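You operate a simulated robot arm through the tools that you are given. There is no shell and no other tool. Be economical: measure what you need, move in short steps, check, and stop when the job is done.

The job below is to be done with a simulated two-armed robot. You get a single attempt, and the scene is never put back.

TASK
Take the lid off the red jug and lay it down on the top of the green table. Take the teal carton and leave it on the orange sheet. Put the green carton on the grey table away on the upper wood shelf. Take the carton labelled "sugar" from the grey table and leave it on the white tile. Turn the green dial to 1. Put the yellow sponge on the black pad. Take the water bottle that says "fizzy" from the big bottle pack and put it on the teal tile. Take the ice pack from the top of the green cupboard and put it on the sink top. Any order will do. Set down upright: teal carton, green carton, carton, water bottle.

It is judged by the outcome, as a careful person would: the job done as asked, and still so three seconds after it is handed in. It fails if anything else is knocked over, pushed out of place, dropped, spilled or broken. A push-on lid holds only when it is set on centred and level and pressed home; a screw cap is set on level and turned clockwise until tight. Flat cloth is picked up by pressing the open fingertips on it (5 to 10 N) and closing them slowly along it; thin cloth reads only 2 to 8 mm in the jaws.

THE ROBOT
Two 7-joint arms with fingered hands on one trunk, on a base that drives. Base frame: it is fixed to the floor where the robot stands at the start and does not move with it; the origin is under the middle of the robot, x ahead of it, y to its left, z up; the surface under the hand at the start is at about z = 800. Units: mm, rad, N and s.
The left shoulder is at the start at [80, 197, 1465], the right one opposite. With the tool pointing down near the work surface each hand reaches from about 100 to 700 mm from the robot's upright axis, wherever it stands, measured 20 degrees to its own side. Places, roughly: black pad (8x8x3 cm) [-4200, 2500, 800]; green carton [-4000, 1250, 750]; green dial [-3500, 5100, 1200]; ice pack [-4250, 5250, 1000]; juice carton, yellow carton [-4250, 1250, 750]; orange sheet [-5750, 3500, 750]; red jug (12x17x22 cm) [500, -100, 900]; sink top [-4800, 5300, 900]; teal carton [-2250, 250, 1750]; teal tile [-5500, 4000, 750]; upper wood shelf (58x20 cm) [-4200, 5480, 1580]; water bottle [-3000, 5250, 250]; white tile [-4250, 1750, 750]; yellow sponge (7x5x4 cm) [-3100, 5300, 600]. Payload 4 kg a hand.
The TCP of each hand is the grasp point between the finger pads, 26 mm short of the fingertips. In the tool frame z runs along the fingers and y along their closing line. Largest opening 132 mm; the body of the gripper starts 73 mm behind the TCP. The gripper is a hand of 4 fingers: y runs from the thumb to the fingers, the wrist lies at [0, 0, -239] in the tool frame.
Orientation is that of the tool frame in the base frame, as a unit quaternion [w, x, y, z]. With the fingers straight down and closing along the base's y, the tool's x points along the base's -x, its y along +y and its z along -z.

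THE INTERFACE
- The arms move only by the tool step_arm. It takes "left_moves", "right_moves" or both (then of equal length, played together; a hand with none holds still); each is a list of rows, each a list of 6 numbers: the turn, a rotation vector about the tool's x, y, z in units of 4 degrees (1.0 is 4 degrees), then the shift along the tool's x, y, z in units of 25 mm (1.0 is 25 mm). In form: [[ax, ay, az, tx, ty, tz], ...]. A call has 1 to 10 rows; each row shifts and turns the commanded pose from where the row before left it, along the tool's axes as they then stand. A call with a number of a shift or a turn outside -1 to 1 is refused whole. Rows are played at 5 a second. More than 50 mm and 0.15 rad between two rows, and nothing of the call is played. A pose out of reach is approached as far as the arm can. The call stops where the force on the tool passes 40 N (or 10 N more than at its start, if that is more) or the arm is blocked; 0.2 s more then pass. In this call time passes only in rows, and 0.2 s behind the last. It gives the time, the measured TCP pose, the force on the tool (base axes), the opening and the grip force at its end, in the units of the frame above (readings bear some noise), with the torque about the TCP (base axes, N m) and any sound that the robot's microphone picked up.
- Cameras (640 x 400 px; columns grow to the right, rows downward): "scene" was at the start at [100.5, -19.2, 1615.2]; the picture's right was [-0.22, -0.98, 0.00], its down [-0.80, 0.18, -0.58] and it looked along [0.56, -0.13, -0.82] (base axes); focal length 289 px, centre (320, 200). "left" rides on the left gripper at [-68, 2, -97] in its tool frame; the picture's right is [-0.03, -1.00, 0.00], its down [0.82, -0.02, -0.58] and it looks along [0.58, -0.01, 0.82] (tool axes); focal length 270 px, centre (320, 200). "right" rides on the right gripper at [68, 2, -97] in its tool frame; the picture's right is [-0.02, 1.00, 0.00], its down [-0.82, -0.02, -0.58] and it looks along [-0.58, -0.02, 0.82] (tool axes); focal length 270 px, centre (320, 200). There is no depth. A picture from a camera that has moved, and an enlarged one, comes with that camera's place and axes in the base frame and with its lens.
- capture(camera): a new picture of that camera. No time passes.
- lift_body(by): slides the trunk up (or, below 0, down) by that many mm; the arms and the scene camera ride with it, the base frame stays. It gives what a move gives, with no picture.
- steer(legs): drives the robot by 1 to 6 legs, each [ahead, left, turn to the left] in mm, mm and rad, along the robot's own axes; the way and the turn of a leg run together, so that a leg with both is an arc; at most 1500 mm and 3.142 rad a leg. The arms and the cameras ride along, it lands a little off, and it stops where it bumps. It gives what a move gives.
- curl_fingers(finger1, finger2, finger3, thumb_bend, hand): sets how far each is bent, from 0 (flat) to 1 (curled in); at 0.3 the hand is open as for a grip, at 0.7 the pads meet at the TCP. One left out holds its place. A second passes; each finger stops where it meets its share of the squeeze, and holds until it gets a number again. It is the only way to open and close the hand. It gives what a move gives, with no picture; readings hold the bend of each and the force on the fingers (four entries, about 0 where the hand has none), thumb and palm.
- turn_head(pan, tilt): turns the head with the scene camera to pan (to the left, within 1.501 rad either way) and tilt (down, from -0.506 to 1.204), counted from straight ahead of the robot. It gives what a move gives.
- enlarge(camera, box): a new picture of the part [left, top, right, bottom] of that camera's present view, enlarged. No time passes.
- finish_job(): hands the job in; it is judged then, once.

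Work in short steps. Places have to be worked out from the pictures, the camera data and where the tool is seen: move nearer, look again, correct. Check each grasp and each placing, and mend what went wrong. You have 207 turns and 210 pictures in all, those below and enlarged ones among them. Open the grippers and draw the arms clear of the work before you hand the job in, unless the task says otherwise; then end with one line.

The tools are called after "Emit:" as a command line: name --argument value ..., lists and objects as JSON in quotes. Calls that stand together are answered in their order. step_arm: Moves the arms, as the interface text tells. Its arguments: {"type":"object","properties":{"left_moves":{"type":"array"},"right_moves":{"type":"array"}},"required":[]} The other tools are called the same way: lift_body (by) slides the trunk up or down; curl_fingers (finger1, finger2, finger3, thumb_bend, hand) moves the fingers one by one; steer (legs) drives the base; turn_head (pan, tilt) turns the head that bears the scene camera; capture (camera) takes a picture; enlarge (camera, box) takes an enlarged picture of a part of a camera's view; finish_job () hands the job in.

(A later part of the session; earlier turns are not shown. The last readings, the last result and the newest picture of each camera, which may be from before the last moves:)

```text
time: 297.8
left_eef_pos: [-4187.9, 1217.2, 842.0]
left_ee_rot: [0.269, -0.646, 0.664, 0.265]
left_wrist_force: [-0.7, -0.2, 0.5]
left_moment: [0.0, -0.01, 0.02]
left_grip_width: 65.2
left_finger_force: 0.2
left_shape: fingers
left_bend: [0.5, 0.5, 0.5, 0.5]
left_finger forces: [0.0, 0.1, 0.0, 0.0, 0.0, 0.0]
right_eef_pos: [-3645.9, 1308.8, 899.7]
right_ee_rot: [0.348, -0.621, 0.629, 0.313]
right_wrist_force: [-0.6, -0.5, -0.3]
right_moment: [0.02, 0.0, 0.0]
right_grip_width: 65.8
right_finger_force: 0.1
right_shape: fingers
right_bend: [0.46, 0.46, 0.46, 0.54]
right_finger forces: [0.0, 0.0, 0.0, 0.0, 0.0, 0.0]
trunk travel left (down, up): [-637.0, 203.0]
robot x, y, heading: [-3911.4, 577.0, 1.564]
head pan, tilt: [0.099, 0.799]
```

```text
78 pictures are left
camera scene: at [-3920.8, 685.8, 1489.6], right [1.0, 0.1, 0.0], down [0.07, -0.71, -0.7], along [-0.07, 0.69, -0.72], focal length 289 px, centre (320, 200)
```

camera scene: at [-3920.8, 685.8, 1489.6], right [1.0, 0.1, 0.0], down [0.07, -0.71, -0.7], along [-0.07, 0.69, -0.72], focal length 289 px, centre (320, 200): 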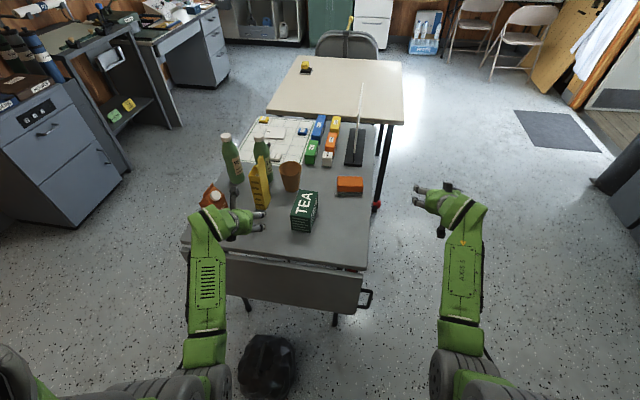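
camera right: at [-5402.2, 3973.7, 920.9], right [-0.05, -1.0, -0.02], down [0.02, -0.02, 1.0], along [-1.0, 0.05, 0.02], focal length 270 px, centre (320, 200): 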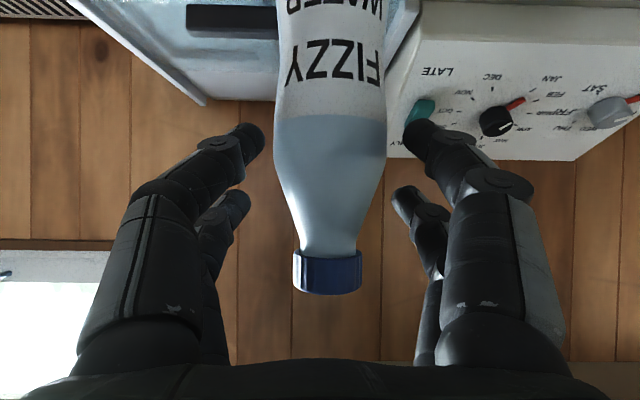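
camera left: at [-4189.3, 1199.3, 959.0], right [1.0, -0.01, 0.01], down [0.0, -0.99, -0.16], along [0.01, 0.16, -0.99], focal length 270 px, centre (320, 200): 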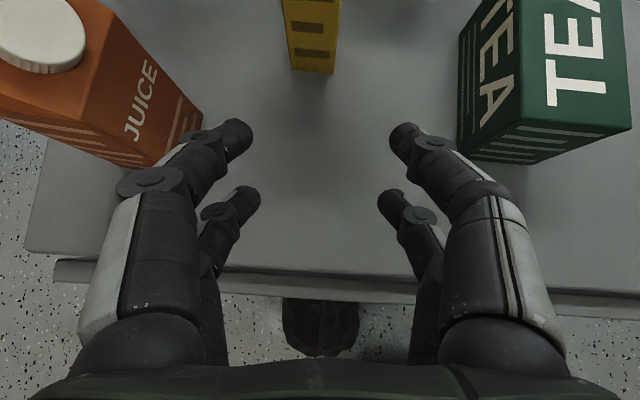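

Hand is aligned with the sugar carton (x≈-4190) with clearance to juice and TEA. I drive ahead 110 and check.

Emit:
steer --legs '[[110, 0, 0]]'

Emit:
capture --camera "left"

```text
time: 298.9
left_eef_pos: [-4186.8, 1310.9, 840.0]
left_ee_rot: [0.27, -0.645, 0.665, 0.263]
left_wrist_force: [0.5, 1.0, 0.2]
left_moment: [-0.02, -0.01, 0.01]
left_grip_width: 65.5
left_finger_force: 0.0
left_shape: fingers
left_bend: [0.5, 0.5, 0.5, 0.5]
left_finger forces: [0.1, 0.0, 0.1, 0.0, 0.0, 0.0]
right_eef_pos: [-3647.1, 1400.3, 897.5]
right_ee_rot: [0.348, -0.621, 0.628, 0.313]
right_wrist_force: [0.2, 0.0, -0.5]
right_moment: [0.02, -0.01, 0.02]
right_grip_width: 65.9
right_finger_force: 0.0
right_shape: fingers
right_bend: [0.46, 0.46, 0.46, 0.54]
right_finger forces: [0.0, 0.1, 0.1, 0.1, 0.0, 0.1]
trunk travel left (down, up): [-637.0, 203.0]
robot x, y, heading: [-3911.2, 668.9, 1.566]
head pan, tilt: [0.099, 0.799]
stopped in leg 1: the robot was blocked; the commanded pose is now the measured one
```

```text
77 pictures are left
camera left: at [-4188.8, 1291.9, 957.8], right [1.0, -0.01, 0.01], down [-0.01, -0.99, -0.16], along [0.01, 0.16, -0.99], focal length 270 px, centre (320, 200)
```

left: 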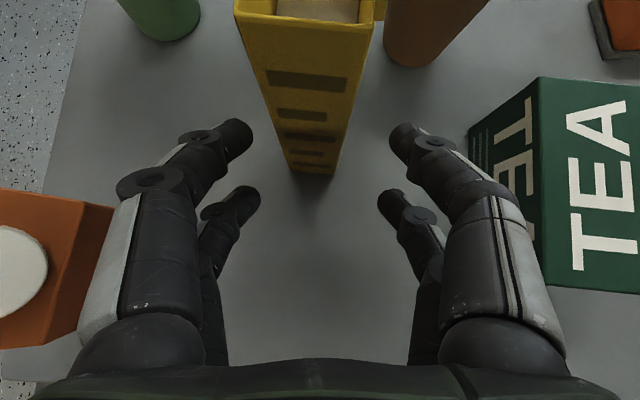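

The base touched something low (the bag) and stopped; the remaining ~62 mm I do with the arm.

Emit:
step_arm --left_moves '[[0, 0, 0, -0.44, 0.1, 0.44], [0, 0, 0, -0.44, 0.1, 0.44], [0, 0, 0, -0.44, 0, 0.44], [0, 0, 0, -0.44, 0, 0.44]]'

Emit:
capture --camera "left"

```text
time: 299.9
left_eef_pos: [-4187.7, 1366.1, 855.8]
left_ee_rot: [0.268, -0.646, 0.663, 0.266]
left_wrist_force: [0.5, -0.5, 0.5]
left_moment: [0.0, 0.0, -0.02]
left_grip_width: 65.2
left_finger_force: 0.0
left_shape: fingers
left_bend: [0.5, 0.5, 0.5, 0.5]
left_finger forces: [0.0, 0.0, 0.0, 0.0, 0.0, 0.1]
left hand out of reach, approached as far as the arm can: row 2, 4
right_eef_pos: [-3647.3, 1400.3, 901.6]
right_ee_rot: [0.349, -0.62, 0.629, 0.314]
right_wrist_force: [-0.7, 0.1, 0.3]
right_moment: [0.05, -0.01, -0.02]
right_grip_width: 65.7
right_finger_force: 0.1
right_shape: fingers
right_bend: [0.46, 0.46, 0.46, 0.54]
right_finger forces: [0.0, 0.1, 0.0, 0.1, 0.1, 0.0]
trunk travel left (down, up): [-637.0, 203.0]
robot x, y, heading: [-3913.4, 670.5, 1.566]
head pan, tilt: [0.099, 0.799]
```

```text
76 pictures are left
camera left: at [-4189.4, 1347.0, 972.2], right [1.0, -0.01, 0.01], down [0.0, -0.99, -0.16], along [0.01, 0.16, -0.99], focal length 270 px, centre (320, 200)
```

left: 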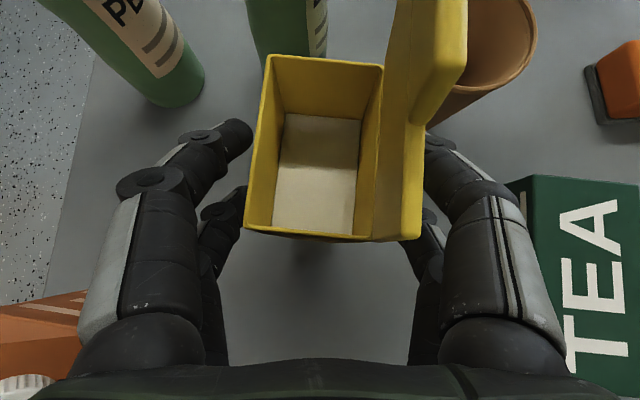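

Carton is between the fingers. I lower 14 mm and close.

Emit:
lift_body --by -14

Emit:
curl_fingers --hand "left" --finger1 0.68 --finger2 0.68 --finger3 0.68 --thumb_bend 0.68

Emit:
capture --camera "left"

```text
time: 300.6
left_eef_pos: [-4187.6, 1365.9, 841.5]
left_ee_rot: [0.268, -0.646, 0.664, 0.264]
left_wrist_force: [0.5, 0.8, -0.7]
left_moment: [-0.02, -0.01, 0.02]
left_grip_width: 65.2
left_finger_force: 0.0
left_shape: fingers
left_bend: [0.5, 0.5, 0.5, 0.5]
left_finger forces: [0.1, 0.0, 0.0, 0.0, 0.1, 0.0]
right_eef_pos: [-3646.7, 1400.6, 885.6]
right_ee_rot: [0.348, -0.621, 0.628, 0.313]
right_wrist_force: [0.3, 0.7, -0.3]
right_moment: [0.01, 0.01, -0.01]
right_grip_width: 65.8
right_finger_force: 0.0
right_shape: fingers
right_bend: [0.46, 0.46, 0.46, 0.54]
right_finger forces: [0.0, 0.0, 0.0, 0.1, 0.0, 0.1]
trunk travel left (down, up): [-623.0, 217.0]
robot x, y, heading: [-3912.0, 673.5, 1.562]
head pan, tilt: [0.099, 0.799]
```

```text
time: 301.6
left_eef_pos: [-4187.5, 1366.3, 840.5]
left_ee_rot: [0.268, -0.646, 0.664, 0.265]
left_wrist_force: [0.4, 0.7, 0.0]
left_moment: [0.03, 0.07, -0.03]
left_grip_width: 33.8
left_finger_force: 14.6
left_shape: fingers
left_bend: [0.59, 0.59, 0.61, 0.63]
left_finger forces: [7.1, 7.0, 5.2, 0.0, 9.1, 0.1]
right_eef_pos: [-3646.4, 1401.9, 885.6]
right_ee_rot: [0.349, -0.62, 0.629, 0.313]
right_wrist_force: [0.4, -1.0, 0.6]
right_moment: [-0.01, -0.01, 0.02]
right_grip_width: 66.2
right_finger_force: 0.1
right_shape: fingers
right_bend: [0.46, 0.46, 0.46, 0.54]
right_finger forces: [0.0, 0.0, 0.0, 0.1, 0.0, 0.0]
trunk travel left (down, up): [-623.0, 217.0]
robot x, y, heading: [-3915.0, 670.9, 1.565]
head pan, tilt: [0.099, 0.799]
```

```text
75 pictures are left
camera left: at [-4189.5, 1347.4, 957.6], right [1.0, -0.01, 0.01], down [0.0, -0.99, -0.16], along [0.01, 0.16, -0.99], focal length 270 px, centre (320, 200)
```

left: 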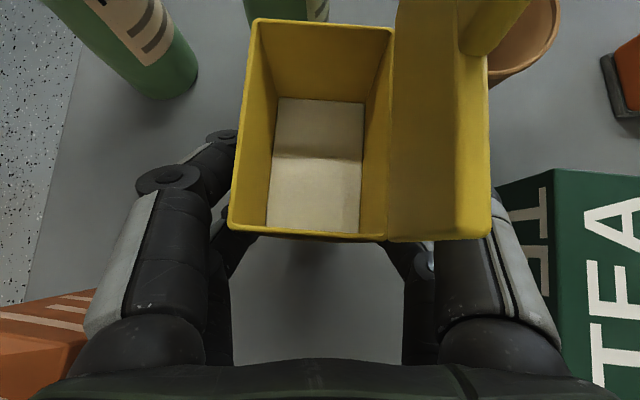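

All four fingers hold the sugar carton. I lift it 215 mm with the trunk and verify.

Emit:
lift_body --by 40

Emit:
lift_body --by 174

Emit:
capture --camera "left"

Emit:
capture --camera "scene"

```text
time: 302.4
left_eef_pos: [-4187.9, 1365.8, 879.2]
left_ee_rot: [0.267, -0.646, 0.664, 0.265]
left_wrist_force: [-0.6, -0.7, -3.3]
left_moment: [-0.05, 0.0, 0.01]
left_grip_width: 33.8
left_finger_force: 14.0
left_shape: fingers
left_bend: [0.59, 0.59, 0.61, 0.63]
left_finger forces: [7.2, 6.7, 5.3, 0.0, 8.7, 0.1]
right_eef_pos: [-3648.0, 1400.7, 924.8]
right_ee_rot: [0.348, -0.621, 0.629, 0.312]
right_wrist_force: [0.1, -0.6, -0.1]
right_moment: [-0.01, -0.01, -0.06]
right_grip_width: 66.1
right_finger_force: 0.1
right_shape: fingers
right_bend: [0.46, 0.46, 0.46, 0.54]
right_finger forces: [0.0, 0.0, 0.0, 0.0, 0.0, 0.0]
trunk travel left (down, up): [-663.0, 177.0]
robot x, y, heading: [-3913.5, 671.5, 1.563]
head pan, tilt: [0.099, 0.799]
```

```text
time: 304.3
left_eef_pos: [-4188.1, 1366.6, 1053.7]
left_ee_rot: [0.268, -0.646, 0.664, 0.265]
left_wrist_force: [-0.2, -0.2, -2.5]
left_moment: [-0.03, -0.01, 0.0]
left_grip_width: 33.6
left_finger_force: 14.1
left_shape: fingers
left_bend: [0.59, 0.59, 0.61, 0.63]
left_finger forces: [7.3, 6.8, 5.3, 0.1, 8.7, 0.0]
right_eef_pos: [-3646.8, 1400.6, 1099.2]
right_ee_rot: [0.348, -0.621, 0.629, 0.313]
right_wrist_force: [-1.0, -1.0, 0.6]
right_moment: [0.0, 0.02, 0.0]
right_grip_width: 65.8
right_finger_force: 0.0
right_shape: fingers
right_bend: [0.46, 0.46, 0.46, 0.54]
right_finger forces: [0.0, 0.1, 0.1, 0.0, 0.0, 0.1]
trunk travel left (down, up): [-837.0, 3.0]
robot x, y, heading: [-3913.5, 669.8, 1.561]
head pan, tilt: [0.099, 0.799]
```

```text
74 pictures are left
camera left: at [-4189.8, 1347.9, 1171.0], right [1.0, -0.01, 0.01], down [0.0, -0.99, -0.16], along [0.01, 0.16, -0.99], focal length 270 px, centre (320, 200)
```

left: 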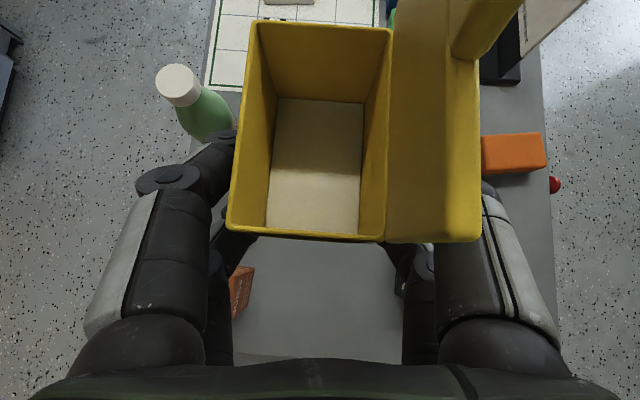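

```text
73 pictures are left
camera scene: at [-3921.1, 778.7, 1689.4], right [1.0, 0.09, 0.0], down [0.07, -0.71, -0.7], along [-0.07, 0.69, -0.72], focal length 289 px, centre (320, 200)
```

scene: 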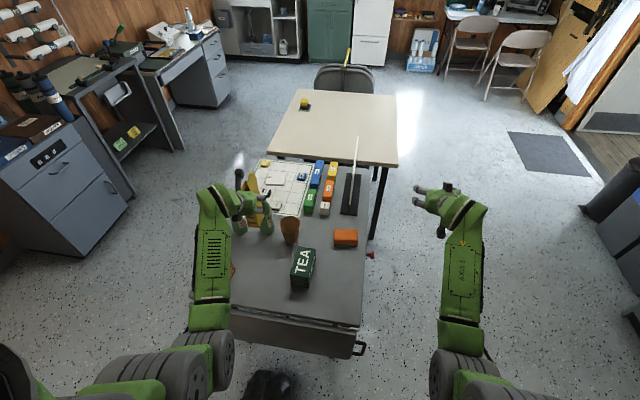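

Sugar is held level. I back off from the bag a bit, strafe left 330 so the sugar is beyond the table's west edge, and prepare the right hand for the TEA carton.

Emit:
steer --legs '[[-70, 0, 0], [0, 330, 0]]'

Emit:
step_arm --right_moves '[[0, 1, 0, 0, 0, 0], [0, 1, 0, 0, 0, 0], [0, 1, 0, 0, 0, 0]]'

Emit:
curl_fingers --hand "right" --finger1 0.42 --finger2 0.42 --finger3 0.42 --thumb_bend 0.42

Emit:
enlarge --camera "scene" --box '[240, 100, 460, 330]'

Emit:
capture --camera "right"

```text
time: 307.1
left_eef_pos: [-4515.0, 1298.6, 1055.0]
left_ee_rot: [0.268, -0.645, 0.665, 0.265]
left_wrist_force: [0.2, -0.2, -3.2]
left_moment: [-0.04, 0.0, 0.03]
left_grip_width: 33.9
left_finger_force: 13.6
left_shape: fingers
left_bend: [0.59, 0.59, 0.61, 0.63]
left_finger forces: [7.2, 6.7, 5.3, 0.0, 8.6, 0.1]
right_eef_pos: [-3974.9, 1331.5, 1100.4]
right_ee_rot: [0.348, -0.619, 0.63, 0.314]
right_wrist_force: [-0.1, -0.8, 0.9]
right_moment: [0.0, 0.01, 0.01]
right_grip_width: 65.9
right_finger_force: 0.0
right_shape: fingers
right_bend: [0.46, 0.46, 0.46, 0.54]
right_finger forces: [0.1, 0.0, 0.0, 0.1, 0.1, 0.0]
trunk travel left (down, up): [-837.0, 3.0]
robot x, y, heading: [-4242.3, 599.5, 1.561]
head pan, tilt: [0.099, 0.799]
```

```text
time: 307.9
left_eef_pos: [-4516.9, 1299.7, 1054.5]
left_ee_rot: [0.269, -0.646, 0.664, 0.265]
left_wrist_force: [0.7, -0.1, -2.8]
left_moment: [-0.01, -0.02, 0.01]
left_grip_width: 34.3
left_finger_force: 14.4
left_shape: fingers
left_bend: [0.59, 0.59, 0.61, 0.63]
left_finger forces: [7.3, 6.7, 5.2, 0.0, 8.7, 0.0]
right_eef_pos: [-3977.4, 1333.7, 1100.1]
right_ee_rot: [0.28, -0.65, 0.662, 0.246]
right_wrist_force: [0.5, -0.8, 0.7]
right_moment: [0.03, 0.01, 0.04]
right_grip_width: 66.0
right_finger_force: 0.0
right_shape: fingers
right_bend: [0.46, 0.46, 0.46, 0.54]
right_finger forces: [0.1, 0.0, 0.0, 0.0, 0.1, 0.0]
trunk travel left (down, up): [-837.0, 3.0]
robot x, y, heading: [-4244.5, 599.3, 1.563]
head pan, tilt: [0.099, 0.799]
```

```text
time: 308.9
left_eef_pos: [-4518.0, 1298.8, 1055.6]
left_ee_rot: [0.269, -0.646, 0.664, 0.265]
left_wrist_force: [-0.1, -0.3, -3.2]
left_moment: [-0.02, 0.01, 0.02]
left_grip_width: 34.0
left_finger_force: 14.3
left_shape: fingers
left_bend: [0.59, 0.59, 0.61, 0.63]
left_finger forces: [7.3, 6.7, 5.2, 0.0, 8.7, 0.0]
right_eef_pos: [-3977.8, 1332.1, 1099.5]
right_ee_rot: [0.281, -0.65, 0.662, 0.247]
right_wrist_force: [0.3, -0.3, 0.3]
right_moment: [0.04, 0.0, 0.04]
right_grip_width: 92.6
right_finger_force: 0.0
right_shape: fingers
right_bend: [0.42, 0.42, 0.42, 0.42]
right_finger forces: [0.1, 0.0, 0.0, 0.1, 0.1, 0.0]
trunk travel left (down, up): [-837.0, 3.0]
robot x, y, heading: [-4243.8, 604.4, 1.56]
head pan, tilt: [0.099, 0.799]
```

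```text
1.74 times, centred on (350, 215) of scene
camera zoom: at [-4251.7, 710.7, 1689.5], right [1.0, 0.09, 0.0], down [0.07, -0.71, -0.7], along [-0.07, 0.69, -0.72], focal length 502 px, centre (268, 174)
```

zoom: 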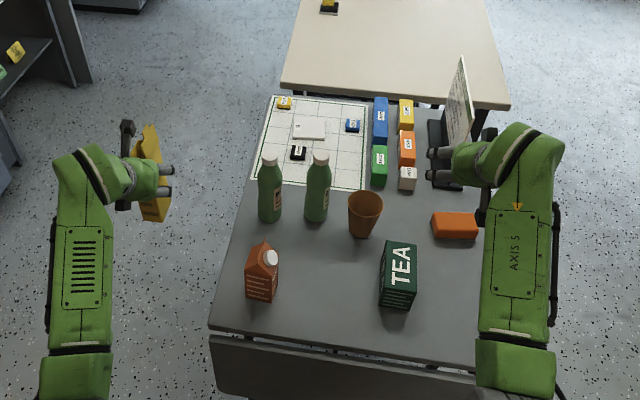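

```text
71 pictures are left
camera right: at [-3983.5, 1216.8, 1123.6], right [-1.0, 0.05, -0.02], down [-0.01, 0.19, 0.98], along [0.06, 0.98, -0.19], focal length 270 px, centre (320, 200)
```

right: 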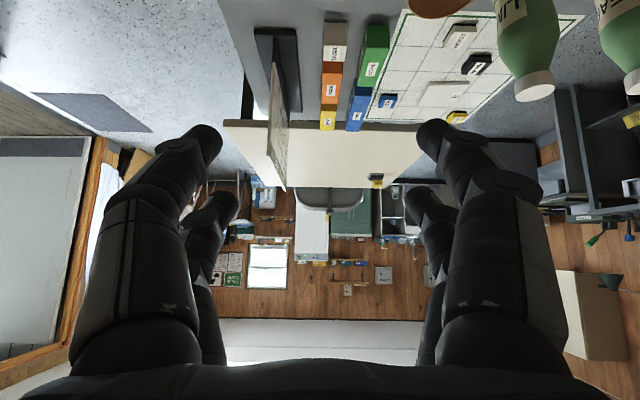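

TEA: x -4068…-4003, y 1268…1382, top z≈825. I strafe 40 left (sugar well clear of the table's edge) and lower the trunk 180.

Emit:
steer --legs '[[-10, 50, 0]]'

Emit:
lift_body --by -180

Emit:
capture --camera "scene"

Emit:
capture --camera "right"

```text
time: 309.9
left_eef_pos: [-4557.5, 1291.8, 1055.3]
left_ee_rot: [0.265, -0.644, 0.666, 0.267]
left_wrist_force: [1.4, 0.0, -2.5]
left_moment: [-0.04, 0.04, 0.03]
left_grip_width: 33.8
left_finger_force: 14.0
left_shape: fingers
left_bend: [0.59, 0.59, 0.61, 0.63]
left_finger forces: [7.2, 6.7, 5.3, 0.1, 8.7, 0.0]
right_eef_pos: [-4015.8, 1324.6, 1095.3]
right_ee_rot: [0.277, -0.647, 0.666, 0.247]
right_wrist_force: [0.5, 1.0, -0.9]
right_moment: [0.0, 0.07, 0.08]
right_grip_width: 92.6
right_finger_force: 0.1
right_shape: fingers
right_bend: [0.42, 0.42, 0.42, 0.42]
right_finger forces: [0.0, 0.0, 0.1, 0.0, 0.1, 0.1]
trunk travel left (down, up): [-837.0, 3.0]
robot x, y, heading: [-4294.4, 592.0, 1.564]
head pan, tilt: [0.099, 0.799]
```

```text
time: 311.9
left_eef_pos: [-4565.7, 1290.4, 875.1]
left_ee_rot: [0.269, -0.645, 0.664, 0.265]
left_wrist_force: [-0.6, 1.6, -2.0]
left_moment: [-0.03, -0.03, 0.0]
left_grip_width: 34.0
left_finger_force: 14.3
left_shape: fingers
left_bend: [0.59, 0.59, 0.61, 0.63]
left_finger forces: [7.2, 6.7, 5.3, 0.0, 8.7, 0.0]
right_eef_pos: [-4024.0, 1323.1, 920.4]
right_ee_rot: [0.281, -0.649, 0.663, 0.246]
right_wrist_force: [0.0, 0.6, 0.1]
right_moment: [0.02, -0.01, -0.01]
right_grip_width: 92.6
right_finger_force: 0.1
right_shape: fingers
right_bend: [0.42, 0.42, 0.42, 0.42]
right_finger forces: [0.0, 0.0, 0.1, 0.0, 0.0, 0.0]
trunk travel left (down, up): [-657.0, 183.0]
robot x, y, heading: [-4294.2, 595.0, 1.562]
head pan, tilt: [0.099, 0.799]
```

```text
70 pictures are left
camera scene: at [-4300.4, 701.3, 1509.5], right [1.0, 0.09, 0.0], down [0.07, -0.71, -0.7], along [-0.06, 0.69, -0.72], focal length 289 px, centre (320, 200)
```

scene: 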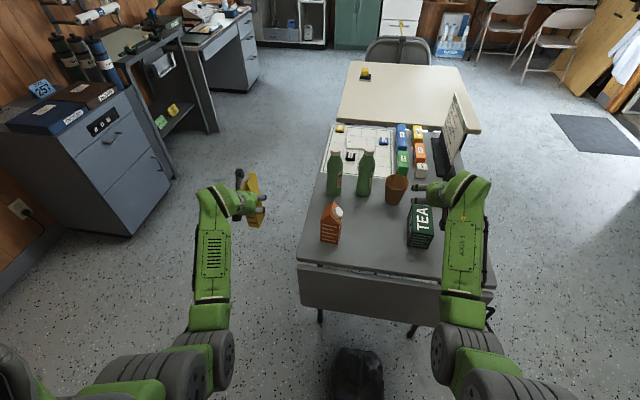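

```text
69 pictures are left
camera right: at [-4031.1, 1206.8, 943.5], right [-1.0, 0.06, -0.02], down [-0.01, 0.19, 0.98], along [0.06, 0.98, -0.19], focal length 270 px, centre (320, 200)
```

right: 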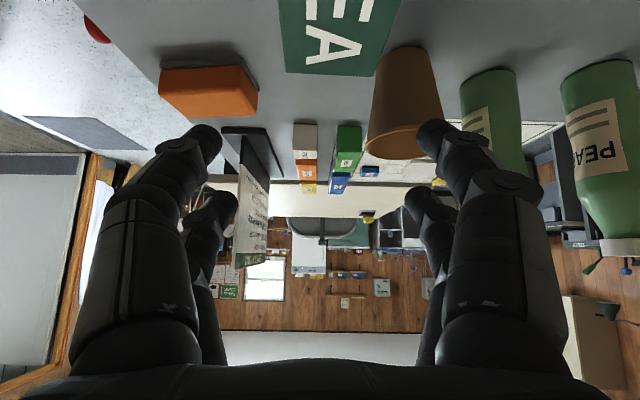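

Hand is over TEA. I lower 70 to just above its top and check straddling.

Emit:
step_arm --right_moves '[[0, 0, 0, 0, 0.2, 0]]'

Emit:
lift_body --by -62

Emit:
capture --camera "right"

Emit:
enlarge --camera "scene" --box '[340, 140, 500, 270]'

```text
time: 312.2
left_eef_pos: [-4566.2, 1289.3, 872.5]
left_ee_rot: [0.269, -0.645, 0.665, 0.264]
left_wrist_force: [0.5, -0.7, -4.0]
left_moment: [-0.03, 0.01, -0.01]
left_grip_width: 33.8
left_finger_force: 14.1
left_shape: fingers
left_bend: [0.59, 0.59, 0.61, 0.63]
left_finger forces: [7.2, 6.7, 5.2, 0.1, 8.8, 0.0]
right_eef_pos: [-4030.2, 1323.0, 919.0]
right_ee_rot: [0.281, -0.649, 0.664, 0.245]
right_wrist_force: [0.4, 0.0, -0.7]
right_moment: [0.0, 0.01, 0.02]
right_grip_width: 92.7
right_finger_force: 0.1
right_shape: fingers
right_bend: [0.42, 0.42, 0.42, 0.42]
right_finger forces: [0.2, 0.1, 0.1, 0.0, 0.0, 0.0]
trunk travel left (down, up): [-657.0, 183.0]
robot x, y, heading: [-4292.7, 594.0, 1.561]
head pan, tilt: [0.099, 0.799]
```

```text
time: 313.3
left_eef_pos: [-4565.7, 1289.5, 812.2]
left_ee_rot: [0.269, -0.644, 0.666, 0.263]
left_wrist_force: [0.2, -0.8, -2.6]
left_moment: [-0.06, -0.01, -0.01]
left_grip_width: 34.0
left_finger_force: 13.7
left_shape: fingers
left_bend: [0.59, 0.59, 0.61, 0.63]
left_finger forces: [7.2, 6.7, 5.3, 0.0, 8.7, 0.0]
right_eef_pos: [-4029.9, 1323.7, 857.7]
right_ee_rot: [0.281, -0.649, 0.663, 0.246]
right_wrist_force: [-1.1, -0.3, 0.3]
right_moment: [0.03, 0.0, -0.01]
right_grip_width: 92.7
right_finger_force: 0.1
right_shape: fingers
right_bend: [0.42, 0.42, 0.42, 0.42]
right_finger forces: [0.1, 0.0, 0.1, 0.0, 0.1, 0.1]
trunk travel left (down, up): [-595.0, 245.0]
robot x, y, heading: [-4292.0, 592.7, 1.564]
head pan, tilt: [0.099, 0.799]
```

```text
68 pictures are left
camera right: at [-4036.4, 1206.8, 881.5], right [-1.0, 0.06, -0.02], down [-0.01, 0.19, 0.98], along [0.06, 0.98, -0.19], focal length 270 px, centre (320, 200)
```

right: 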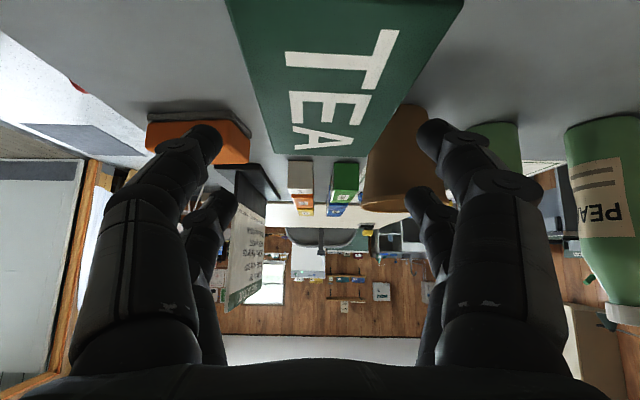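

```text
3.08 times, centred on (420, 205) of scene
camera zoom: at [-4300.9, 701.0, 1447.5], right [1.0, 0.09, 0.0], down [0.07, -0.71, -0.7], along [-0.06, 0.69, -0.72], focal length 889 px, centre (12, 185)
```

zoom: 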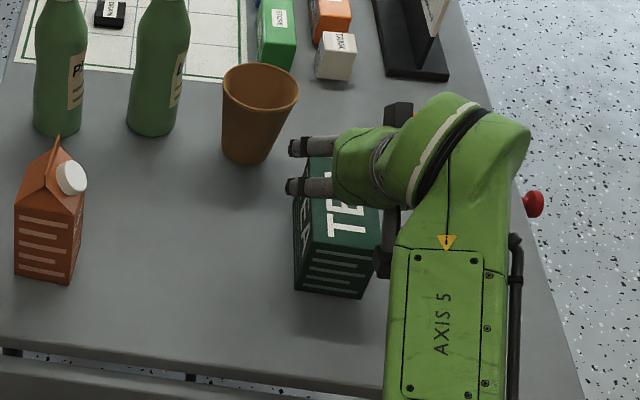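

TEA's centre is ≈(-4032,1308), yawed slightly. I shift back 13 mm, yaw 3°, then lower around it.

Emit:
step_arm --right_moves '[[0.5, 0, 0.5, 0.37, 0, -0.37]]'

Emit:
lift_body --by -40

Emit:
capture --camera "right"

```text
time: 313.7
left_eef_pos: [-4565.2, 1288.6, 811.8]
left_ee_rot: [0.27, -0.644, 0.665, 0.264]
left_wrist_force: [-0.4, 0.6, -2.6]
left_moment: [0.01, 0.0, 0.0]
left_grip_width: 34.4
left_finger_force: 13.8
left_shape: fingers
left_bend: [0.59, 0.59, 0.61, 0.63]
left_finger forces: [7.2, 6.8, 5.3, 0.1, 8.7, 0.1]
right_eef_pos: [-4029.8, 1310.3, 858.1]
right_ee_rot: [0.288, -0.632, 0.678, 0.24]
right_wrist_force: [0.3, 0.1, 1.1]
right_moment: [-0.02, 0.03, -0.01]
right_grip_width: 92.7
right_finger_force: 0.1
right_shape: fingers
right_bend: [0.42, 0.42, 0.42, 0.42]
right_finger forces: [0.0, 0.0, 0.0, 0.1, 0.1, 0.1]
trunk travel left (down, up): [-595.0, 245.0]
robot x, y, heading: [-4294.4, 593.9, 1.568]
head pan, tilt: [0.099, 0.799]
```

```text
time: 314.5
left_eef_pos: [-4564.8, 1289.7, 773.0]
left_ee_rot: [0.27, -0.644, 0.665, 0.264]
left_wrist_force: [-0.9, 0.0, -2.6]
left_moment: [-0.06, -0.02, -0.01]
left_grip_width: 33.8
left_finger_force: 13.3
left_shape: fingers
left_bend: [0.59, 0.59, 0.61, 0.63]
left_finger forces: [7.2, 6.7, 5.4, 0.1, 8.7, 0.0]
right_eef_pos: [-4028.9, 1309.9, 818.7]
right_ee_rot: [0.288, -0.632, 0.679, 0.239]
right_wrist_force: [0.0, -0.2, 0.4]
right_moment: [-0.01, -0.01, -0.02]
right_grip_width: 92.8
right_finger_force: 0.0
right_shape: fingers
right_bend: [0.42, 0.42, 0.42, 0.42]
right_finger forces: [0.1, 0.1, 0.2, 0.0, 0.1, 0.0]
trunk travel left (down, up): [-555.0, 285.0]
robot x, y, heading: [-4290.8, 597.2, 1.562]
head pan, tilt: [0.099, 0.799]
```

```text
66 pictures are left
camera right: at [-4042.4, 1194.1, 841.7], right [-0.99, 0.11, -0.02], down [0.0, 0.19, 0.98], along [0.11, 0.98, -0.19], focal length 270 px, centre (320, 200)
```

right: 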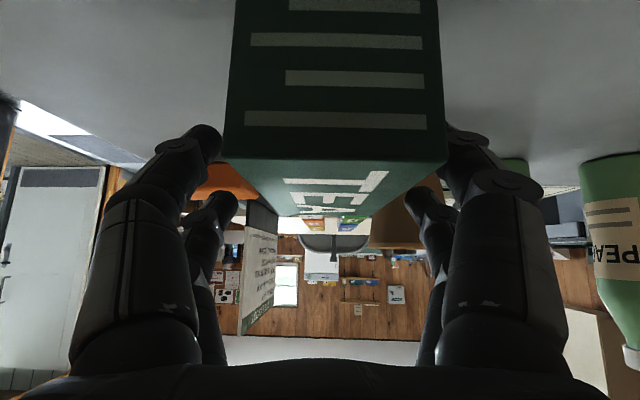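

TEA is between the fingers. I lower 13 mm more and close.

Emit:
lift_body --by -13

Emit:
curl_fingers --hand "right" --finger1 0.64 --finger2 0.64 --finger3 0.64 --thumb_bend 0.64

Emit:
lift_body --by 60

Emit:
capture --camera "right"

Emit:
capture --camera "scene"

```text
time: 315.1
left_eef_pos: [-4565.7, 1291.0, 759.5]
left_ee_rot: [0.269, -0.645, 0.665, 0.264]
left_wrist_force: [-0.1, 0.2, -2.7]
left_moment: [-0.02, 0.0, -0.02]
left_grip_width: 33.9
left_finger_force: 14.0
left_shape: fingers
left_bend: [0.59, 0.59, 0.61, 0.63]
left_finger forces: [7.2, 6.7, 5.4, 0.0, 8.7, 0.0]
right_eef_pos: [-4029.9, 1310.4, 804.8]
right_ee_rot: [0.288, -0.632, 0.678, 0.24]
right_wrist_force: [1.1, 0.4, -0.5]
right_moment: [-0.02, -0.01, -0.02]
right_grip_width: 92.9
right_finger_force: 0.0
right_shape: fingers
right_bend: [0.42, 0.42, 0.42, 0.42]
right_finger forces: [0.0, 0.0, 0.0, 0.0, 0.0, 0.0]
trunk travel left (down, up): [-542.0, 298.0]
robot x, y, heading: [-4293.7, 594.9, 1.563]
head pan, tilt: [0.099, 0.799]
```

```text
time: 316.1
left_eef_pos: [-4564.4, 1290.3, 760.3]
left_ee_rot: [0.269, -0.644, 0.666, 0.263]
left_wrist_force: [-0.3, 0.1, -2.3]
left_moment: [-0.03, -0.01, 0.01]
left_grip_width: 34.0
left_finger_force: 13.9
left_shape: fingers
left_bend: [0.59, 0.59, 0.61, 0.63]
left_finger forces: [7.2, 6.7, 5.3, 0.0, 8.7, 0.0]
right_eef_pos: [-4029.6, 1308.6, 804.0]
right_ee_rot: [0.289, -0.631, 0.679, 0.239]
right_wrist_force: [1.4, -0.3, 1.1]
right_moment: [0.03, 0.01, -0.02]
right_grip_width: 60.7
right_finger_force: 16.2
right_shape: fingers
right_bend: [0.49, 0.5, 0.53, 0.58]
right_finger forces: [8.0, 7.8, 6.0, 0.0, 10.7, 0.1]
trunk travel left (down, up): [-542.0, 298.0]
robot x, y, heading: [-4295.4, 594.7, 1.564]
head pan, tilt: [0.099, 0.799]
```

```text
time: 317.1
left_eef_pos: [-4565.4, 1289.6, 818.5]
left_ee_rot: [0.269, -0.645, 0.665, 0.263]
left_wrist_force: [-0.4, -0.7, -2.1]
left_moment: [-0.05, -0.01, 0.01]
left_grip_width: 33.9
left_finger_force: 13.8
left_shape: fingers
left_bend: [0.59, 0.59, 0.61, 0.63]
left_finger forces: [7.2, 6.7, 5.3, 0.0, 8.7, 0.0]
right_eef_pos: [-4029.7, 1310.8, 863.3]
right_ee_rot: [0.288, -0.632, 0.679, 0.238]
right_wrist_force: [0.3, -0.4, -1.4]
right_moment: [-0.01, -0.01, 0.03]
right_grip_width: 61.1
right_finger_force: 16.2
right_shape: fingers
right_bend: [0.49, 0.5, 0.53, 0.58]
right_finger forces: [8.2, 8.0, 5.8, 0.1, 10.3, 0.1]
trunk travel left (down, up): [-602.0, 238.0]
robot x, y, heading: [-4293.0, 593.9, 1.566]
head pan, tilt: [0.099, 0.799]
```

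```text
65 pictures are left
camera right: at [-4042.4, 1194.6, 888.0], right [-0.99, 0.11, -0.02], down [0.0, 0.19, 0.98], along [0.11, 0.98, -0.19], focal length 270 px, centre (320, 200)
```

right: 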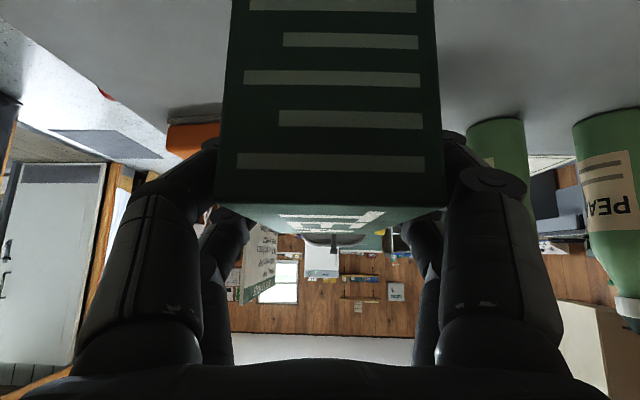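

```text
64 pictures are left
camera scene: at [-4300.8, 701.8, 1454.4], right [1.0, 0.09, 0.0], down [0.07, -0.71, -0.7], along [-0.06, 0.69, -0.72], focal length 289 px, centre (320, 200)
```

scene: 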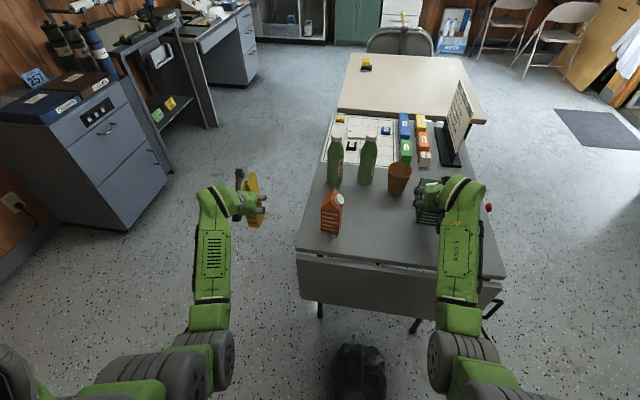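

Both cartons are held. I raise the trunk fully and lift the right hand a further 160 mm, then drive around to the west side of the table.

Emit:
lift_body --by 236

Emit:
step_arm --right_moves '[[0, 0, 0, -0.65, 0, -0.65], [0, 0, 0, -0.65, 0, -0.65], [0, 0, 0, -0.65, 0, -0.65], [0, 0, 0, -0.65, 0, -0.65], [0, 0, 0, -0.65, 0, -0.65], [0, 0, 0, -0.65, 0, -0.65], [0, 0, 0, -0.65, 0, -0.65]]'

Emit:
steer --legs '[[0, 660, 0], [930, 0, 0], [0, 0, -1.57]]'

Emit:
turn_head --pan 0.2 --tilt 0.8

Emit:
capture --camera "scene"

```text
time: 319.6
left_eef_pos: [-4565.1, 1289.7, 1054.7]
left_ee_rot: [0.269, -0.645, 0.665, 0.264]
left_wrist_force: [-0.1, 0.0, -2.0]
left_moment: [-0.02, -0.03, 0.02]
left_grip_width: 34.2
left_finger_force: 14.2
left_shape: fingers
left_bend: [0.59, 0.59, 0.61, 0.63]
left_finger forces: [7.2, 6.6, 5.3, 0.0, 8.7, 0.1]
right_eef_pos: [-4029.9, 1311.2, 1099.0]
right_ee_rot: [0.287, -0.632, 0.679, 0.239]
right_wrist_force: [-0.6, 0.5, -0.7]
right_moment: [-0.04, 0.01, -0.02]
right_grip_width: 60.8
right_finger_force: 16.0
right_shape: fingers
right_bend: [0.49, 0.5, 0.53, 0.58]
right_finger forces: [8.2, 8.0, 5.9, 0.0, 10.3, 0.0]
trunk travel left (down, up): [-838.0, 2.0]
robot x, y, heading: [-4297.3, 594.7, 1.565]
head pan, tilt: [0.099, 0.799]
```

```text
time: 321.2
left_eef_pos: [-4566.8, 1289.8, 1054.4]
left_ee_rot: [0.27, -0.644, 0.665, 0.264]
left_wrist_force: [-0.3, 0.3, -3.1]
left_moment: [-0.06, 0.01, 0.02]
left_grip_width: 33.9
left_finger_force: 14.1
left_shape: fingers
left_bend: [0.59, 0.59, 0.61, 0.63]
left_finger forces: [7.1, 6.7, 5.4, 0.0, 8.7, 0.0]
right_eef_pos: [-4036.1, 1312.5, 1260.5]
right_ee_rot: [0.288, -0.632, 0.679, 0.239]
right_wrist_force: [-0.5, 0.7, -1.2]
right_moment: [-0.02, -0.04, -0.02]
right_grip_width: 60.8
right_finger_force: 16.6
right_shape: fingers
right_bend: [0.49, 0.5, 0.53, 0.58]
right_finger forces: [8.2, 8.0, 5.9, 0.0, 10.3, 0.1]
trunk travel left (down, up): [-838.0, 2.0]
robot x, y, heading: [-4291.8, 588.8, 1.563]
head pan, tilt: [0.099, 0.799]
```

```text
time: 333.2
left_eef_pos: [-4261.7, 1792.7, 1054.2]
left_ee_rot: [0.376, 0.015, 0.926, -0.004]
left_wrist_force: [0.5, -0.1, -3.7]
left_moment: [0.0, 0.01, 0.0]
left_grip_width: 33.9
left_finger_force: 13.2
left_shape: fingers
left_bend: [0.59, 0.59, 0.61, 0.63]
left_finger forces: [7.1, 6.3, 5.0, 0.0, 8.3, 0.0]
right_eef_pos: [-4240.9, 1264.5, 1261.5]
right_ee_rot: [0.372, 0.035, 0.927, -0.036]
right_wrist_force: [0.1, -0.1, -0.8]
right_moment: [-0.01, 0.03, 0.01]
right_grip_width: 60.5
right_finger_force: 16.0
right_shape: fingers
right_bend: [0.49, 0.5, 0.53, 0.58]
right_finger forces: [8.0, 7.8, 5.8, 0.1, 10.2, 0.0]
trunk travel left (down, up): [-838.0, 2.0]
robot x, y, heading: [-4959.6, 1525.0, -0.012]
head pan, tilt: [0.099, 0.799]
```

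```text
time: 333.8
left_eef_pos: [-4263.6, 1792.5, 1056.1]
left_ee_rot: [0.378, 0.015, 0.926, -0.004]
left_wrist_force: [0.7, 0.5, -2.1]
left_moment: [-0.01, 0.05, 0.02]
left_grip_width: 34.0
left_finger_force: 13.4
left_shape: fingers
left_bend: [0.59, 0.59, 0.61, 0.63]
left_finger forces: [7.1, 6.3, 5.0, 0.0, 8.3, 0.0]
right_eef_pos: [-4241.1, 1263.5, 1261.7]
right_ee_rot: [0.372, 0.035, 0.927, -0.036]
right_wrist_force: [0.7, -0.6, -0.9]
right_moment: [-0.01, 0.0, 0.02]
right_grip_width: 60.5
right_finger_force: 16.1
right_shape: fingers
right_bend: [0.49, 0.5, 0.53, 0.58]
right_finger forces: [8.0, 7.9, 5.9, 0.1, 10.1, 0.0]
trunk travel left (down, up): [-838.0, 2.0]
robot x, y, heading: [-4961.3, 1518.8, -0.006]
head pan, tilt: [0.201, 0.799]
```

```text
63 pictures are left
camera scene: at [-4849.8, 1534.0, 1690.5], right [0.19, -0.98, 0.0], down [-0.7, -0.14, -0.7], along [0.68, 0.13, -0.72], focal length 289 px, centre (320, 200)
```

scene: 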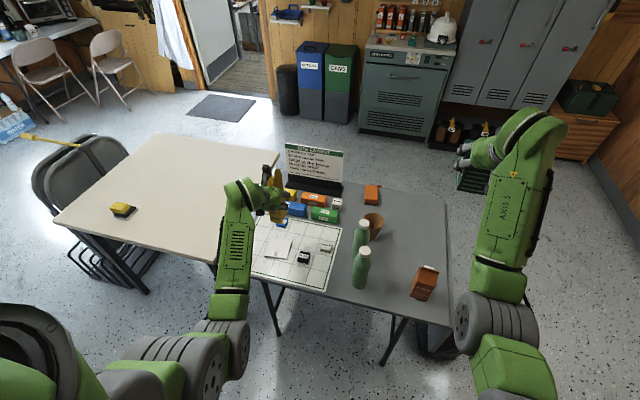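

Emit:
enlarge --camera "scene" --box '[210, 160, 390, 310]'

Emit:
capture --camera "left"

```text
2.67 times, centred on (300, 235) of scene
camera zoom: at [-4849.8, 1534.0, 1690.5], right [0.19, -0.98, 0.0], down [-0.7, -0.14, -0.7], along [0.68, 0.13, -0.72], focal length 770 px, centre (373, 107)
```

zoom: 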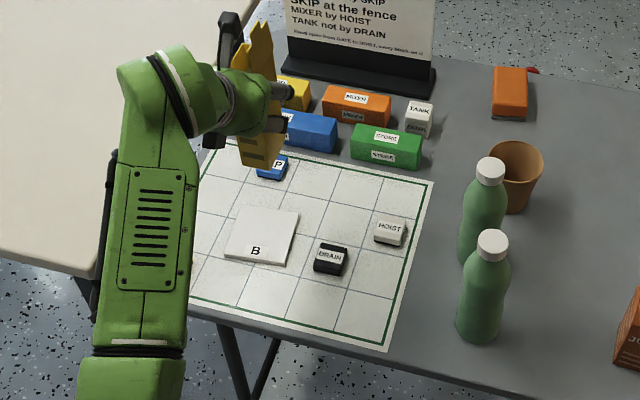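

```text
61 pictures are left
camera left: at [-4281.2, 1794.5, 1171.9], right [-0.01, -1.0, 0.01], down [-0.99, 0.01, -0.16], along [0.16, -0.02, -0.99], focal length 270 px, centre (320, 200)
```

left: 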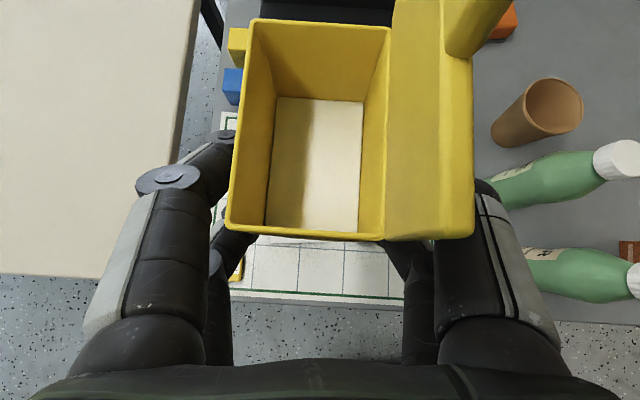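

White tile B is at ≈(-4246,1808); the carton's centre is at ≈(-4247,1796). I shift 12 mm left and lower 170.

Emit:
steer --legs '[[0, 12, 0]]'

Emit:
lift_body --by -170

Emit:
enlarge --camera "scene" --box '[210, 140, 390, 290]'

```text
time: 334.6
left_eef_pos: [-4262.9, 1801.9, 1055.5]
left_ee_rot: [0.377, 0.016, 0.926, -0.003]
left_wrist_force: [0.4, 0.4, -2.5]
left_moment: [0.02, 0.02, 0.02]
left_grip_width: 33.8
left_finger_force: 13.5
left_shape: fingers
left_bend: [0.59, 0.59, 0.61, 0.63]
left_finger forces: [7.0, 6.3, 5.1, 0.0, 8.3, 0.1]
right_eef_pos: [-4240.9, 1273.2, 1259.3]
right_ee_rot: [0.372, 0.034, 0.927, -0.034]
right_wrist_force: [0.4, -0.5, -0.9]
right_moment: [0.01, 0.06, 0.04]
right_grip_width: 60.6
right_finger_force: 16.2
right_shape: fingers
right_bend: [0.49, 0.5, 0.53, 0.58]
right_finger forces: [8.0, 7.9, 5.8, 0.1, 10.2, 0.0]
trunk travel left (down, up): [-838.0, 2.0]
robot x, y, heading: [-4960.4, 1529.5, -0.011]
head pan, tilt: [0.201, 0.799]
```

```text
time: 336.5
left_eef_pos: [-4262.8, 1803.8, 884.6]
left_ee_rot: [0.377, 0.016, 0.926, -0.004]
left_wrist_force: [0.2, -0.1, -4.0]
left_moment: [-0.03, 0.05, 0.0]
left_grip_width: 33.8
left_finger_force: 13.9
left_shape: fingers
left_bend: [0.59, 0.59, 0.61, 0.63]
left_finger forces: [7.2, 6.3, 5.1, 0.0, 8.4, 0.1]
right_eef_pos: [-4241.7, 1274.7, 1090.8]
right_ee_rot: [0.372, 0.034, 0.927, -0.035]
right_wrist_force: [0.5, -0.5, -2.0]
right_moment: [0.01, 0.03, 0.03]
right_grip_width: 60.4
right_finger_force: 15.9
right_shape: fingers
right_bend: [0.49, 0.5, 0.53, 0.58]
right_finger forces: [8.2, 7.8, 5.9, 0.0, 10.2, 0.0]
trunk travel left (down, up): [-668.0, 172.0]
robot x, y, heading: [-4962.5, 1535.5, -0.012]
head pan, tilt: [0.201, 0.799]
```

```text
2.67 times, centred on (300, 215) of scene
camera zoom: at [-4849.9, 1545.6, 1520.5], right [0.19, -0.98, 0.0], down [-0.7, -0.14, -0.7], along [0.68, 0.13, -0.72], focal length 770 px, centre (373, 160)
```

zoom: 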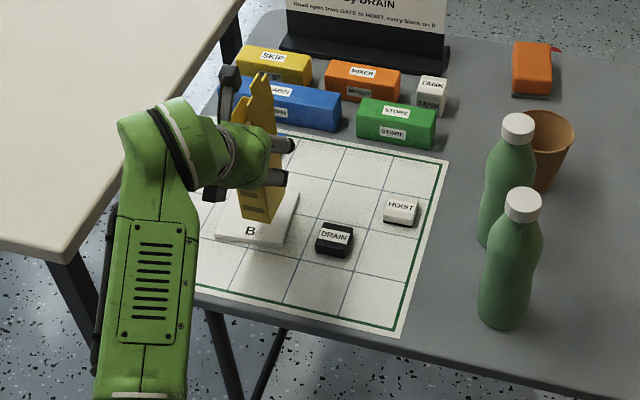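

Emit:
enlarge --camera "scene" --box '[250, 150, 330, 240]'

Emit:
capture --camera "left"

```text
4.44 times, centred on (290, 195) of scene
camera zoom: at [-4849.9, 1545.6, 1520.5], right [0.19, -0.98, 0.0], down [-0.7, -0.14, -0.7], along [0.68, 0.13, -0.72], focal length 1284 px, centre (453, 222)
```

zoom: 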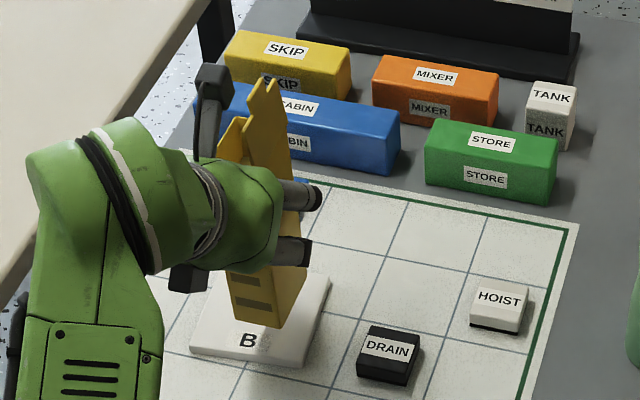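

```text
58 pictures are left
camera left: at [-4281.2, 1806.1, 1002.2], right [-0.01, -1.0, 0.01], down [-0.99, 0.01, -0.16], along [0.16, -0.02, -0.99], focal length 270 px, centre (320, 200)
```

left: 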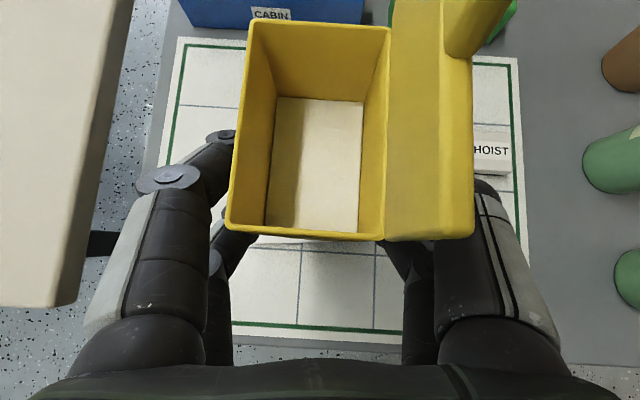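

Carton needs ~(+7,+11) mm to be centred on the tile. I correct with the arm and lower.

Emit:
step_arm --left_moves '[[0, 0, 0, -0.2, 0.44, 0.2], [0, 0, 0, 0, 0, 0]]'

Emit:
lift_body --by -18

Emit:
lift_body --by -6

Emit:
lift_body --by -5

Emit:
enlarge --camera "scene" --box '[250, 150, 330, 240]'

```text
time: 337.1
left_eef_pos: [-4259.4, 1811.8, 892.2]
left_ee_rot: [0.376, 0.015, 0.927, -0.004]
left_wrist_force: [0.1, 0.4, -2.3]
left_moment: [0.01, -0.01, 0.02]
left_grip_width: 33.9
left_finger_force: 13.5
left_shape: fingers
left_bend: [0.59, 0.59, 0.61, 0.63]
left_finger forces: [7.1, 6.3, 5.0, 0.1, 8.4, 0.0]
left hand out of reach, approached as far as the arm can: row 1
right_eef_pos: [-4241.0, 1274.3, 1089.9]
right_ee_rot: [0.372, 0.034, 0.927, -0.034]
right_wrist_force: [-0.6, -0.1, -1.2]
right_moment: [0.01, -0.01, -0.04]
right_grip_width: 60.8
right_finger_force: 16.3
right_shape: fingers
right_bend: [0.49, 0.5, 0.53, 0.58]
right_finger forces: [8.3, 7.9, 5.9, 0.0, 10.2, 0.0]
trunk travel left (down, up): [-668.0, 172.0]
robot x, y, heading: [-4957.6, 1535.8, -0.013]
head pan, tilt: [0.201, 0.799]
```

```text
time: 337.8
left_eef_pos: [-4258.9, 1812.2, 873.0]
left_ee_rot: [0.376, 0.015, 0.927, -0.003]
left_wrist_force: [0.5, -0.2, -1.9]
left_moment: [0.0, 0.07, 0.0]
left_grip_width: 34.1
left_finger_force: 13.2
left_shape: fingers
left_bend: [0.59, 0.59, 0.61, 0.63]
left_finger forces: [7.0, 6.3, 5.1, 0.1, 8.3, 0.1]
right_eef_pos: [-4239.5, 1275.7, 1073.0]
right_ee_rot: [0.373, 0.034, 0.927, -0.035]
right_wrist_force: [0.0, 0.4, -0.1]
right_moment: [0.01, 0.02, -0.01]
right_grip_width: 60.7
right_finger_force: 15.5
right_shape: fingers
right_bend: [0.49, 0.5, 0.53, 0.58]
right_finger forces: [8.2, 7.8, 6.0, 0.1, 10.2, 0.0]
trunk travel left (down, up): [-650.0, 190.0]
robot x, y, heading: [-4957.8, 1535.7, -0.01]
head pan, tilt: [0.201, 0.799]
```

```text
time: 338.3
left_eef_pos: [-4259.2, 1811.4, 866.5]
left_ee_rot: [0.376, 0.015, 0.927, -0.004]
left_wrist_force: [-0.3, -0.4, -2.0]
left_moment: [-0.04, 0.0, -0.02]
left_grip_width: 33.9
left_finger_force: 13.4
left_shape: fingers
left_bend: [0.59, 0.59, 0.61, 0.63]
left_finger forces: [7.0, 6.3, 5.1, 0.1, 8.4, 0.1]
right_eef_pos: [-4239.1, 1273.7, 1066.4]
right_ee_rot: [0.372, 0.034, 0.927, -0.035]
right_wrist_force: [-0.5, -0.7, -0.6]
right_moment: [0.02, 0.01, 0.02]
right_grip_width: 60.8
right_finger_force: 16.2
right_shape: fingers
right_bend: [0.49, 0.5, 0.53, 0.58]
right_finger forces: [8.3, 7.9, 5.9, 0.0, 10.2, 0.0]
trunk travel left (down, up): [-644.0, 196.0]
robot x, y, heading: [-4961.9, 1535.8, -0.012]
head pan, tilt: [0.201, 0.799]
```

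```text
time: 338.9
left_eef_pos: [-4258.7, 1810.8, 862.3]
left_ee_rot: [0.376, 0.015, 0.926, -0.003]
left_wrist_force: [-0.2, -0.8, -2.7]
left_moment: [-0.03, 0.05, -0.02]
left_grip_width: 33.7
left_finger_force: 14.0
left_shape: fingers
left_bend: [0.59, 0.59, 0.61, 0.63]
left_finger forces: [7.1, 6.4, 5.1, 0.1, 8.3, 0.0]
right_eef_pos: [-4241.0, 1275.2, 1060.2]
right_ee_rot: [0.372, 0.034, 0.927, -0.034]
right_wrist_force: [0.2, -0.6, -1.0]
right_moment: [-0.02, 0.05, 0.03]
right_grip_width: 60.8
right_finger_force: 15.6
right_shape: fingers
right_bend: [0.49, 0.5, 0.53, 0.58]
right_finger forces: [8.2, 7.9, 6.0, 0.1, 10.2, 0.0]
trunk travel left (down, up): [-639.0, 201.0]
robot x, y, heading: [-4958.1, 1536.8, -0.012]
head pan, tilt: [0.201, 0.799]
```

```text
4.44 times, centred on (290, 195) of scene
camera zoom: at [-4849.1, 1545.8, 1491.4], right [0.19, -0.98, 0.0], down [-0.7, -0.14, -0.7], along [0.68, 0.13, -0.72], focal length 1284 px, centre (453, 222)
```

zoom: 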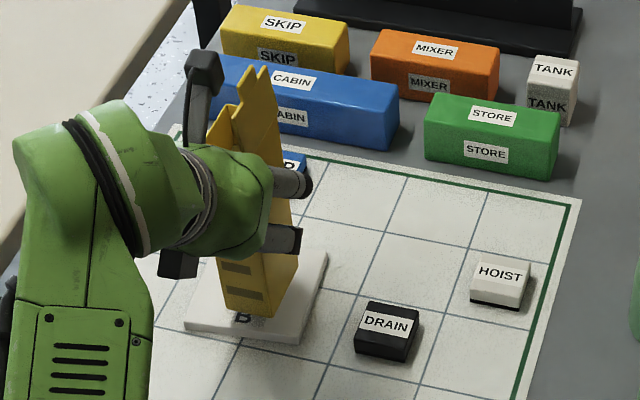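

Nicely centred. A bit further down to contact.

Emit:
lift_body --by -4

Emit:
lift_body --by -4

```text
time: 339.4
left_eef_pos: [-4258.0, 1812.2, 858.8]
left_ee_rot: [0.376, 0.015, 0.926, -0.004]
left_wrist_force: [0.2, 0.1, -2.3]
left_moment: [0.01, 0.06, 0.0]
left_grip_width: 33.6
left_finger_force: 13.6
left_shape: fingers
left_bend: [0.59, 0.59, 0.61, 0.63]
left_finger forces: [7.1, 6.3, 5.2, 0.1, 8.3, 0.0]
right_eef_pos: [-4239.6, 1275.6, 1057.7]
right_ee_rot: [0.372, 0.034, 0.927, -0.035]
right_wrist_force: [0.2, 0.5, -0.6]
right_moment: [0.01, 0.02, 0.01]
right_grip_width: 60.5
right_finger_force: 16.0
right_shape: fingers
right_bend: [0.49, 0.5, 0.53, 0.58]
right_finger forces: [8.1, 8.0, 5.9, 0.1, 10.2, 0.0]
trunk travel left (down, up): [-635.0, 205.0]
robot x, y, heading: [-4959.3, 1534.2, -0.013]
head pan, tilt: [0.201, 0.799]
```

```text
time: 339.9
left_eef_pos: [-4257.8, 1811.3, 853.7]
left_ee_rot: [0.376, 0.015, 0.927, -0.003]
left_wrist_force: [0.0, 0.1, -1.6]
left_moment: [-0.01, 0.04, -0.03]
left_grip_width: 34.0
left_finger_force: 13.6
left_shape: fingers
left_bend: [0.59, 0.59, 0.61, 0.63]
left_finger forces: [7.1, 6.2, 5.2, 0.1, 8.5, 0.0]
right_eef_pos: [-4239.3, 1275.0, 1054.3]
right_ee_rot: [0.373, 0.034, 0.927, -0.035]
right_wrist_force: [-0.7, -0.3, -1.4]
right_moment: [0.0, 0.05, -0.02]
right_grip_width: 60.5
right_finger_force: 15.9
right_shape: fingers
right_bend: [0.49, 0.5, 0.53, 0.58]
right_finger forces: [8.2, 7.9, 5.9, 0.1, 10.2, 0.2]
trunk travel left (down, up): [-631.0, 209.0]
robot x, y, heading: [-4959.0, 1537.1, -0.01]
head pan, tilt: [0.201, 0.799]
```

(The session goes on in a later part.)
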